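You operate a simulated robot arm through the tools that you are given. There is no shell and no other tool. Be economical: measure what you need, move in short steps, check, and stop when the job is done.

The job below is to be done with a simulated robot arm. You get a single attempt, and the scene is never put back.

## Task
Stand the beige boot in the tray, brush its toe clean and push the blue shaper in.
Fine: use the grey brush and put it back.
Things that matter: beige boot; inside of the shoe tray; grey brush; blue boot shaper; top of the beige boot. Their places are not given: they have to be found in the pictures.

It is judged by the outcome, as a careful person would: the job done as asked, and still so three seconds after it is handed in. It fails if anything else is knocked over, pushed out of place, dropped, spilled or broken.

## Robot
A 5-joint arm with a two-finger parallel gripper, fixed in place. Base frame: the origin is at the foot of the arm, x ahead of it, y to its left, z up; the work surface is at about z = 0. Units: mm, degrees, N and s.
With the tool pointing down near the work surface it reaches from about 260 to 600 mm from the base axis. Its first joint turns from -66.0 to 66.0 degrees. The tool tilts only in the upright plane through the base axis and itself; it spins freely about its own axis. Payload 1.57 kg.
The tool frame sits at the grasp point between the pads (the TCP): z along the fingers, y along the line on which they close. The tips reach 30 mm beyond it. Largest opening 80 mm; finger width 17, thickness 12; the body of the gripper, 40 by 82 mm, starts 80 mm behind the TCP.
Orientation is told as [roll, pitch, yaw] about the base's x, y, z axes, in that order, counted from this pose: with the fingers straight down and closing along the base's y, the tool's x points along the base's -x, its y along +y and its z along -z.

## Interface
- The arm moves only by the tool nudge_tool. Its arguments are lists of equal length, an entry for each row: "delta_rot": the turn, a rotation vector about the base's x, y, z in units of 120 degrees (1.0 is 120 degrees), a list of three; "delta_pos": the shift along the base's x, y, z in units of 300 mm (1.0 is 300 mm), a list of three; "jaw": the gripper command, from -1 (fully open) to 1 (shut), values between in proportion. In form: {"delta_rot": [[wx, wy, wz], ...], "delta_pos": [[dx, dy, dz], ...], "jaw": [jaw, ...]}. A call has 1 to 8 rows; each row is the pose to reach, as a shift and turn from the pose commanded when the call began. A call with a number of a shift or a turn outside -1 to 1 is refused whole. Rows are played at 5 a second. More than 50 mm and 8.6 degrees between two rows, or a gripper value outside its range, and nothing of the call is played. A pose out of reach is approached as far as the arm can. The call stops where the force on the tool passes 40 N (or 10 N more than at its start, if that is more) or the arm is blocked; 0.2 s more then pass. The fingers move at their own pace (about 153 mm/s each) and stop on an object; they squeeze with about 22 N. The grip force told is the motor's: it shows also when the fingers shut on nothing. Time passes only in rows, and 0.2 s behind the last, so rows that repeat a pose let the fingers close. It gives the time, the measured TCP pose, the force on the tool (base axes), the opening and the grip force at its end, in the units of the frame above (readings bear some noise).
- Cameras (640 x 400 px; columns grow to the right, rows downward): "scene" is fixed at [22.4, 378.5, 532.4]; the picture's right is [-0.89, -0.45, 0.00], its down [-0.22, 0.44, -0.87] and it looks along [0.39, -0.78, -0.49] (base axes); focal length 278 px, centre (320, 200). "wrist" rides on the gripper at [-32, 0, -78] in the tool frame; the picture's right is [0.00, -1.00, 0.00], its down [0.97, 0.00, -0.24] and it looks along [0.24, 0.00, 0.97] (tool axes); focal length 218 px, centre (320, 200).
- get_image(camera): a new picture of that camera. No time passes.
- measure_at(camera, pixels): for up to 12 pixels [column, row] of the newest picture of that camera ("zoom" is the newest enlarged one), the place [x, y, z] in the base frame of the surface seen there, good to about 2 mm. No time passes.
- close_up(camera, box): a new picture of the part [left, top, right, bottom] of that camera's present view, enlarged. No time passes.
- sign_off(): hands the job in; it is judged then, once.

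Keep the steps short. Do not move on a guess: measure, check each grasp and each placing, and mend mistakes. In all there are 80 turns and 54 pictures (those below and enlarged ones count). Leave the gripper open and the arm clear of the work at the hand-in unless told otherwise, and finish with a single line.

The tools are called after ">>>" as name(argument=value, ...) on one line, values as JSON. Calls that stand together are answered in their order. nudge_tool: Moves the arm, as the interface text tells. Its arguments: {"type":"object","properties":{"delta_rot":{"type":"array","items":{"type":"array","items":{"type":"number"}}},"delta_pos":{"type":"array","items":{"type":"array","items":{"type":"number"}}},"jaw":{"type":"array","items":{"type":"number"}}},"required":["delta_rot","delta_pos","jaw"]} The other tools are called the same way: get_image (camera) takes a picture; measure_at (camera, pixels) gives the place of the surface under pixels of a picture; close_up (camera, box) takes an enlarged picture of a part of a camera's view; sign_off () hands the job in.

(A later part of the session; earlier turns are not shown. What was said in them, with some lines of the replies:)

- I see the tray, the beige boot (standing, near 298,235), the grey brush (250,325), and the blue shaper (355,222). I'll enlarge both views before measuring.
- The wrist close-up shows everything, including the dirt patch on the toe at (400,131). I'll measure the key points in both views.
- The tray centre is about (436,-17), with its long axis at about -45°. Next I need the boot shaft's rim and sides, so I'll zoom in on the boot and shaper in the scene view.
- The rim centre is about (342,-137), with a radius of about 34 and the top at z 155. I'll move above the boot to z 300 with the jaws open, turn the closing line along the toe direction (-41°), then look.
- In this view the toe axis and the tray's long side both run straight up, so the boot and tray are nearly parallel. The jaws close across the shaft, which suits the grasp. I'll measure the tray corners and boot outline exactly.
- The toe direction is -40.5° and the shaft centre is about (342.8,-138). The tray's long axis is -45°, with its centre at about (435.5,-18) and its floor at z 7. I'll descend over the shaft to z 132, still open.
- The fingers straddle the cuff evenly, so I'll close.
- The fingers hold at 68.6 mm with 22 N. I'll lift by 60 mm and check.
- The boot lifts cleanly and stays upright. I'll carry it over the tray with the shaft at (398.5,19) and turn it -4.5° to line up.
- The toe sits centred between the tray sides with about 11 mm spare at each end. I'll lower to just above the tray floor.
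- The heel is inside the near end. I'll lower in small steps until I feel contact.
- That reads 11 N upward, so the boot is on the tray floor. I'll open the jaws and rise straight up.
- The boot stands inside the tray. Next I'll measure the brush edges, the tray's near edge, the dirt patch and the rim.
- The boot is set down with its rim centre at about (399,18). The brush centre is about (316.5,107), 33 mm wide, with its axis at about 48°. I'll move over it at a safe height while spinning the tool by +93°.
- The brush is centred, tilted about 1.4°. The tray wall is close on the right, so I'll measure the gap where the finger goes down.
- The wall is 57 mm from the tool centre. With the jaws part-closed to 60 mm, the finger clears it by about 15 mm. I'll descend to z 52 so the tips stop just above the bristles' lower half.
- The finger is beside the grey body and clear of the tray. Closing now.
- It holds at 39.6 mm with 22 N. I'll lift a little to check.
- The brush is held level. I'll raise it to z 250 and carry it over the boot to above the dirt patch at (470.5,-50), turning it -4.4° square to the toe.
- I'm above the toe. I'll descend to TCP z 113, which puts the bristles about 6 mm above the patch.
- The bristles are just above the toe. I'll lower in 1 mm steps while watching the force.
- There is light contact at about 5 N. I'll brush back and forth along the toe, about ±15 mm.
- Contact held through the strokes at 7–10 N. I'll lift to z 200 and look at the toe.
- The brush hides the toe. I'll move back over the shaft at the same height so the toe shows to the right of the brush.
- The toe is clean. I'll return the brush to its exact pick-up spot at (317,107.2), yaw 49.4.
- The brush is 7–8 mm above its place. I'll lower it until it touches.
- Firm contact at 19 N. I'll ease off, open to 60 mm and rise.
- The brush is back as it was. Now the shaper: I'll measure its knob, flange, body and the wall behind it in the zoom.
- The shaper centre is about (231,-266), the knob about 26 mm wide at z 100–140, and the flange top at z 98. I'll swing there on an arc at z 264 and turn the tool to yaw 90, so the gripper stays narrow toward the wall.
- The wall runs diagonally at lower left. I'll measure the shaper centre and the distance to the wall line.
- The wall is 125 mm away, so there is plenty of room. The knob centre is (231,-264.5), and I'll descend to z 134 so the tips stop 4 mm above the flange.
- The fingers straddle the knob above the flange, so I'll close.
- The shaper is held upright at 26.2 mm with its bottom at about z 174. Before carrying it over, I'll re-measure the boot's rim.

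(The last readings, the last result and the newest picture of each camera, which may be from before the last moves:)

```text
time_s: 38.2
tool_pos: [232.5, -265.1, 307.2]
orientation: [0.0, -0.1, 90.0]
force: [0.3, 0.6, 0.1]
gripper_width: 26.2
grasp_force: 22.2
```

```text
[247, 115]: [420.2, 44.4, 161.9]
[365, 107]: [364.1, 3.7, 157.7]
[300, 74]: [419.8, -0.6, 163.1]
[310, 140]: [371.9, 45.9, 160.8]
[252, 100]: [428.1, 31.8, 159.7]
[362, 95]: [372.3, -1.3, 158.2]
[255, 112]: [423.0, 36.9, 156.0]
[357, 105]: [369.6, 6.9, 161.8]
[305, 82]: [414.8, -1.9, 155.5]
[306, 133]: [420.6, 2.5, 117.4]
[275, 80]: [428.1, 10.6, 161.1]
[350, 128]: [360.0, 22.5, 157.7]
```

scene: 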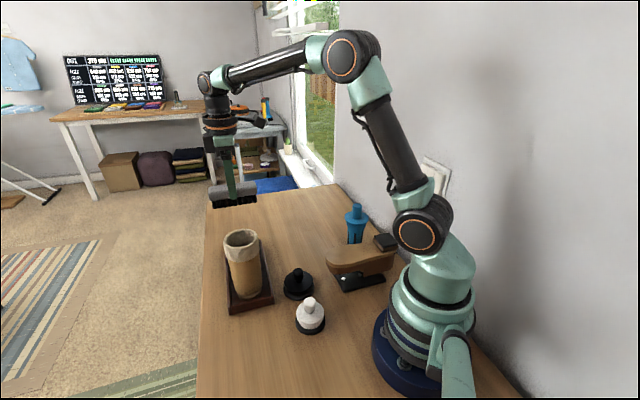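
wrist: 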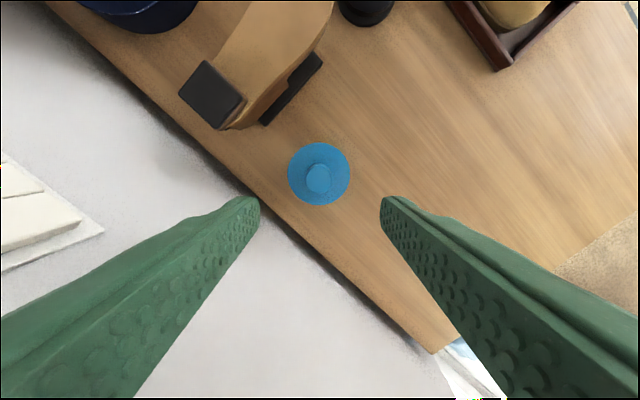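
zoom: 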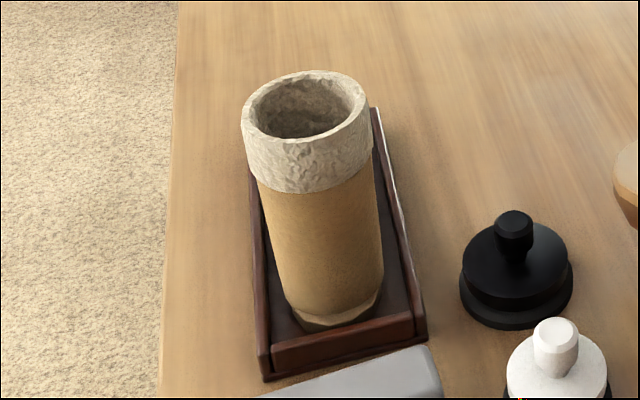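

The rim centre now fits about (395.5,21.5); brushing shifted the boot a few millimetres inside the tray. I'll carry the shaper above it with its bottom at z 186.

>>> nudge_tool(delta_rot=[[0, 0, 0], [0, 0, 0], [0, 0, 0], [0, 0, 0], [0, 0, 0], [0, 0, 0], [0, 0, 0], [0, 0, 0]], delta_pos=[[0.069, 0.119, 0.02], [0.137, 0.238, 0.04], [0.206, 0.357, 0.04], [0.274, 0.476, 0.04], [0.343, 0.596, 0.04], [0.412, 0.715, 0.04], [0.48, 0.834, 0.04], [0.549, 0.953, 0.04]], jaw=[1, 1, 1, 1, 1, 1, 1, 1])

>>> get_image(camera="wrist")

>>> close_up(camera="scene", box=[190, 140, 310, 320])

```text
time_s: 40.0
tool_pos: [396.1, 20.6, 320.8]
orientation: [0.0, -0.1, 90.0]
force: [0.0, 0.4, -1.5]
gripper_width: 26.1
grasp_force: 23.0
```

```text
21 pictures are left
```

wrist: 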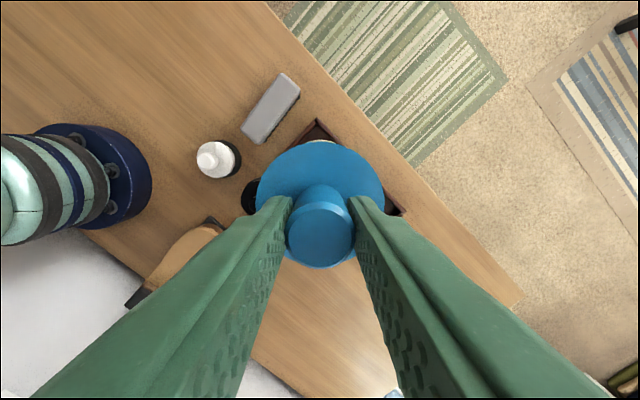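

```text
2.22 times, centred on (250, 230) of scene
```

zoom: 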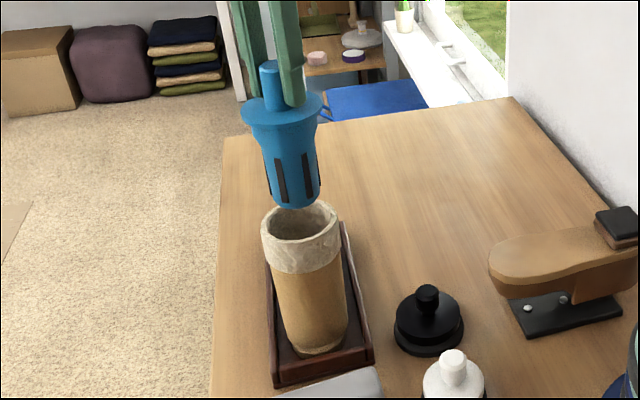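

The projected rim and shaper axes agree with the picture, with the rim centre at about (301,221) and the shaper bottom at about (296,199). The tip is about 40 mm wide against a mouth of about 56 mm. I'll lower it 25 mm into the mouth and check.

>>> nudge_tool(delta_rot=[[0, 0, 0], [0, 0, 0], [0, 0, 0], [0, 0, 0], [0, 0, 0]], delta_pos=[[0, 0, -0.04], [0, 0, -0.08], [0, 0, -0.12], [0, 0, -0.145], [0, 0, -0.17]], jaw=[1, 1, 1, 1, 1])

>>> close_up(camera="scene", box=[205, 160, 285, 320])

```text
time_s: 41.2
tool_pos: [395.6, 21.8, 268.3]
orientation: [0.1, -0.1, 90.0]
force: [-0.3, 0.2, -1.2]
gripper_width: 26.1
grasp_force: 22.3
```

```text
2.50 times, centred on (245, 240) of scene
```

zoom: 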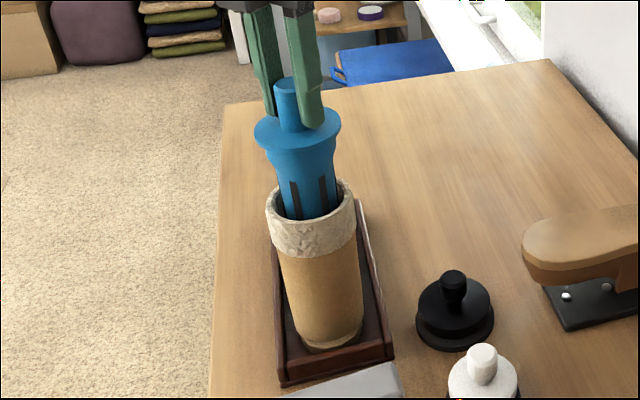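

It entered with no contact and is well centred. I'll continue down in 7 mm steps while watching the force.

>>> nudge_tool(delta_rot=[[0, 0, 0], [0, 0, 0], [0, 0, 0], [0, 0, 0], [0, 0, 0], [0, 0, 0]], delta_pos=[[0, 0, -0.023], [0, 0, -0.046], [0, 0, -0.069], [0, 0, -0.092], [0, 0, -0.115], [0, 0, -0.13]], jaw=[1, 1, 1, 1, 1, 1])

>>> close_up(camera="scene", box=[205, 160, 285, 320])

```text
time_s: 42.6
tool_pos: [396.2, 21.1, 229.8]
orientation: [0.0, 0.0, 90.1]
force: [-0.4, 0.6, -1.1]
gripper_width: 26.2
grasp_force: 22.2
```

```text
2.50 times, centred on (245, 240) of scene
```

zoom: 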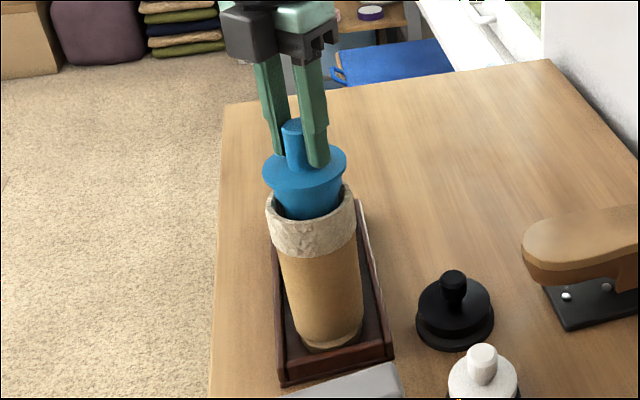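

Still free, with about 27 mm to go. Continuing in smaller steps.

>>> nudge_tool(delta_rot=[[0, 0, 0], [0, 0, 0], [0, 0, 0], [0, 0, 0], [0, 0, 0]], delta_pos=[[0, 0, -0.013], [0, 0, -0.026], [0, 0, -0.04], [0, 0, -0.053], [0, 0, -0.06]], jaw=[1, 1, 1, 1, 1])

```text
time_s: 43.8
tool_pos: [395.8, 21.1, 212.4]
orientation: [0.1, 0.0, 90.1]
force: [-0.3, 0.4, -1.2]
gripper_width: 26.1
grasp_force: 21.8
```

>>> nudge_tool(delta_rot=[[0, 0, 0], [0, 0, 0], [0, 0, 0], [0, 0, 0]], delta_pos=[[0, 0, -0.007], [0, 0, -0.013], [0, 0, -0.02], [0, 0, -0.025]], jaw=[1, 1, 1, 1])

>>> close_up(camera="scene", box=[215, 190, 275, 270])

```text
time_s: 44.8
tool_pos: [396.4, 22.9, 205.0]
orientation: [0.0, 0.0, 90.1]
force: [-0.4, 0.4, -2.0]
gripper_width: 25.8
grasp_force: 22.0
```

```text
5.00 times, centred on (245, 230) of scene
```

zoom: 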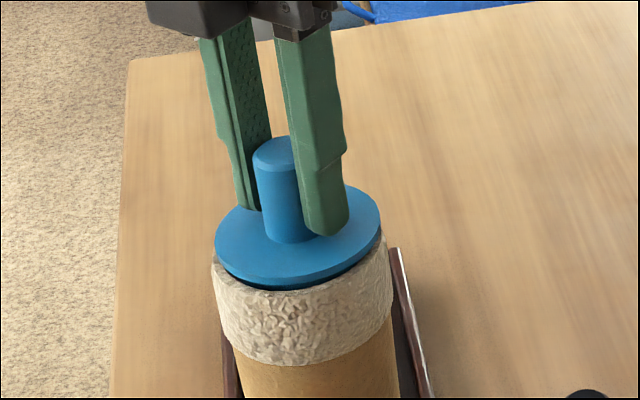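

Only a few millimetres remain. I'll press gently to seat the flange on the rim.

>>> nudge_tool(delta_rot=[[0, 0, 0], [0, 0, 0], [0, 0, 0]], delta_pos=[[0, 0, -0.004], [0, 0, -0.008], [0, 0, -0.011]], jaw=[1, 1, 1])

```text
time_s: 45.6
tool_pos: [395.6, 22.0, 201.3]
orientation: [0.0, -0.1, 90.0]
force: [-0.7, 2.1, 0.3]
gripper_width: 26.2
grasp_force: 22.6
```

>>> nudge_tool(delta_rot=[[0, 0, 0], [0, 0, 0], [0, 0, 0]], delta_pos=[[0, 0, -0.003], [0, 0, -0.005], [0, 0, -0.007]], jaw=[1, 1, 1])

>>> close_up(camera="scene", box=[215, 190, 275, 270])

```text
time_s: 46.4
tool_pos: [396.3, 21.3, 200.6]
orientation: [-0.1, -0.1, 90.0]
force: [-6.7, 2.4, 20.9]
gripper_width: 26.3
grasp_force: 21.9
```

```text
5.00 times, centred on (245, 230) of scene
```

zoom: 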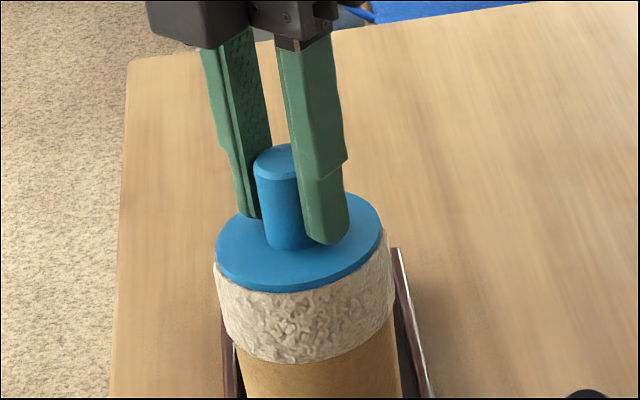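

The flange sits flush on the rim with 21 N of press. I'll ease off, open and rise clear.

>>> nudge_tool(delta_rot=[[0, 0, 0], [0, 0, 0], [0, 0, 0], [0, 0, 0], [0, 0, 0], [0, 0, 0], [0, 0, 0]], delta_pos=[[0, 0, 0.003], [0, 0, 0.003], [0, 0, 0.003], [0, 0, 0.05], [0, 0, 0.18], [0, 0, 0.32], [0, 0, 0.42]], jaw=[1, -0.5, -0.5, -0.5, -0.8, -1, -1])

>>> get_image(camera="wrist")

>>> close_up(camera="scene", box=[190, 170, 410, 360])

```text
time_s: 48.0
tool_pos: [395.9, 22.1, 326.3]
orientation: [0.0, -0.1, 90.1]
force: [1.7, 0.3, -0.2]
gripper_width: 79.9
grasp_force: 0.2
```

```text
15 pictures are left
```

wrist: 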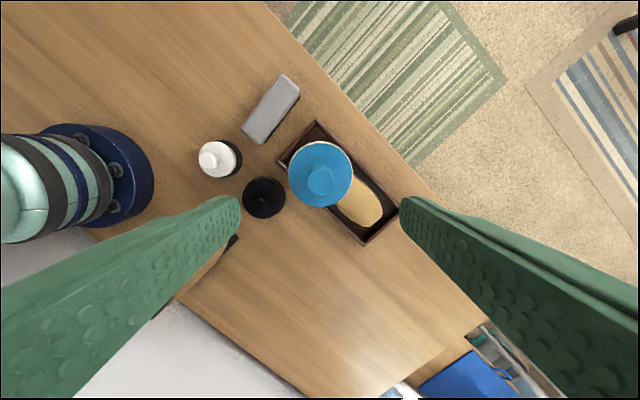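

```text
2.11 times, centred on (300, 265) of scene
```

zoom: 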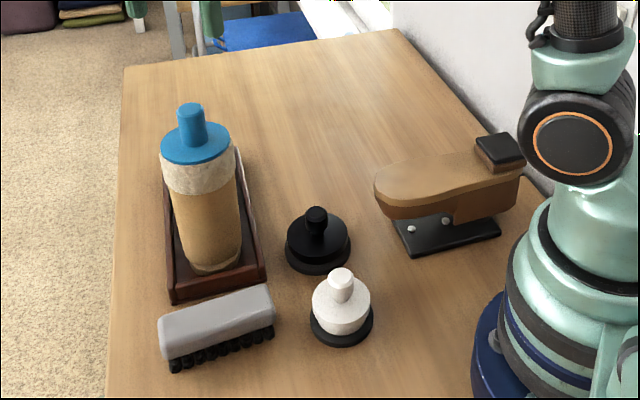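

All looks right. One enlarged look at the toe and tray before handing in.

>>> close_up(camera="wrist", box=[220, 60, 420, 260])

>>> measure_at(camera="zoom", pixels=[[320, 160], [430, 230]])

```text
2.00 times, centred on (320, 160) of wrist
```

zoom: 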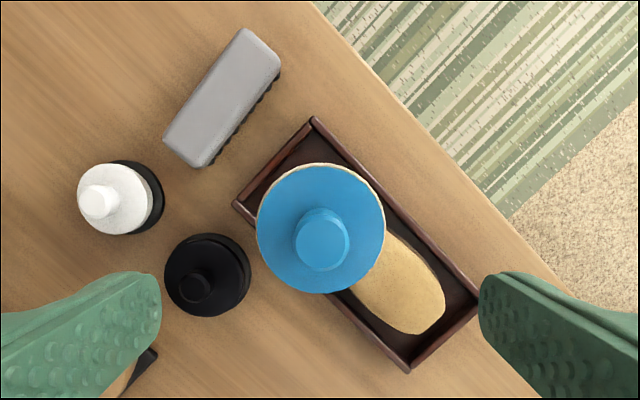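

```text
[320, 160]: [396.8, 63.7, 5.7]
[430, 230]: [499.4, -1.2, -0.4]
```

The boot stands inside the tray with a clean toe, the shaper is seated, the brush is back in its place, and the gripper is open and clear. Handing in.

>>> sign_off()

```text
The job is handed in.
```

The beige boot stands in the tray with its toe brushed clean and the blue shaper pushed fully in, and the grey brush is back in its place.
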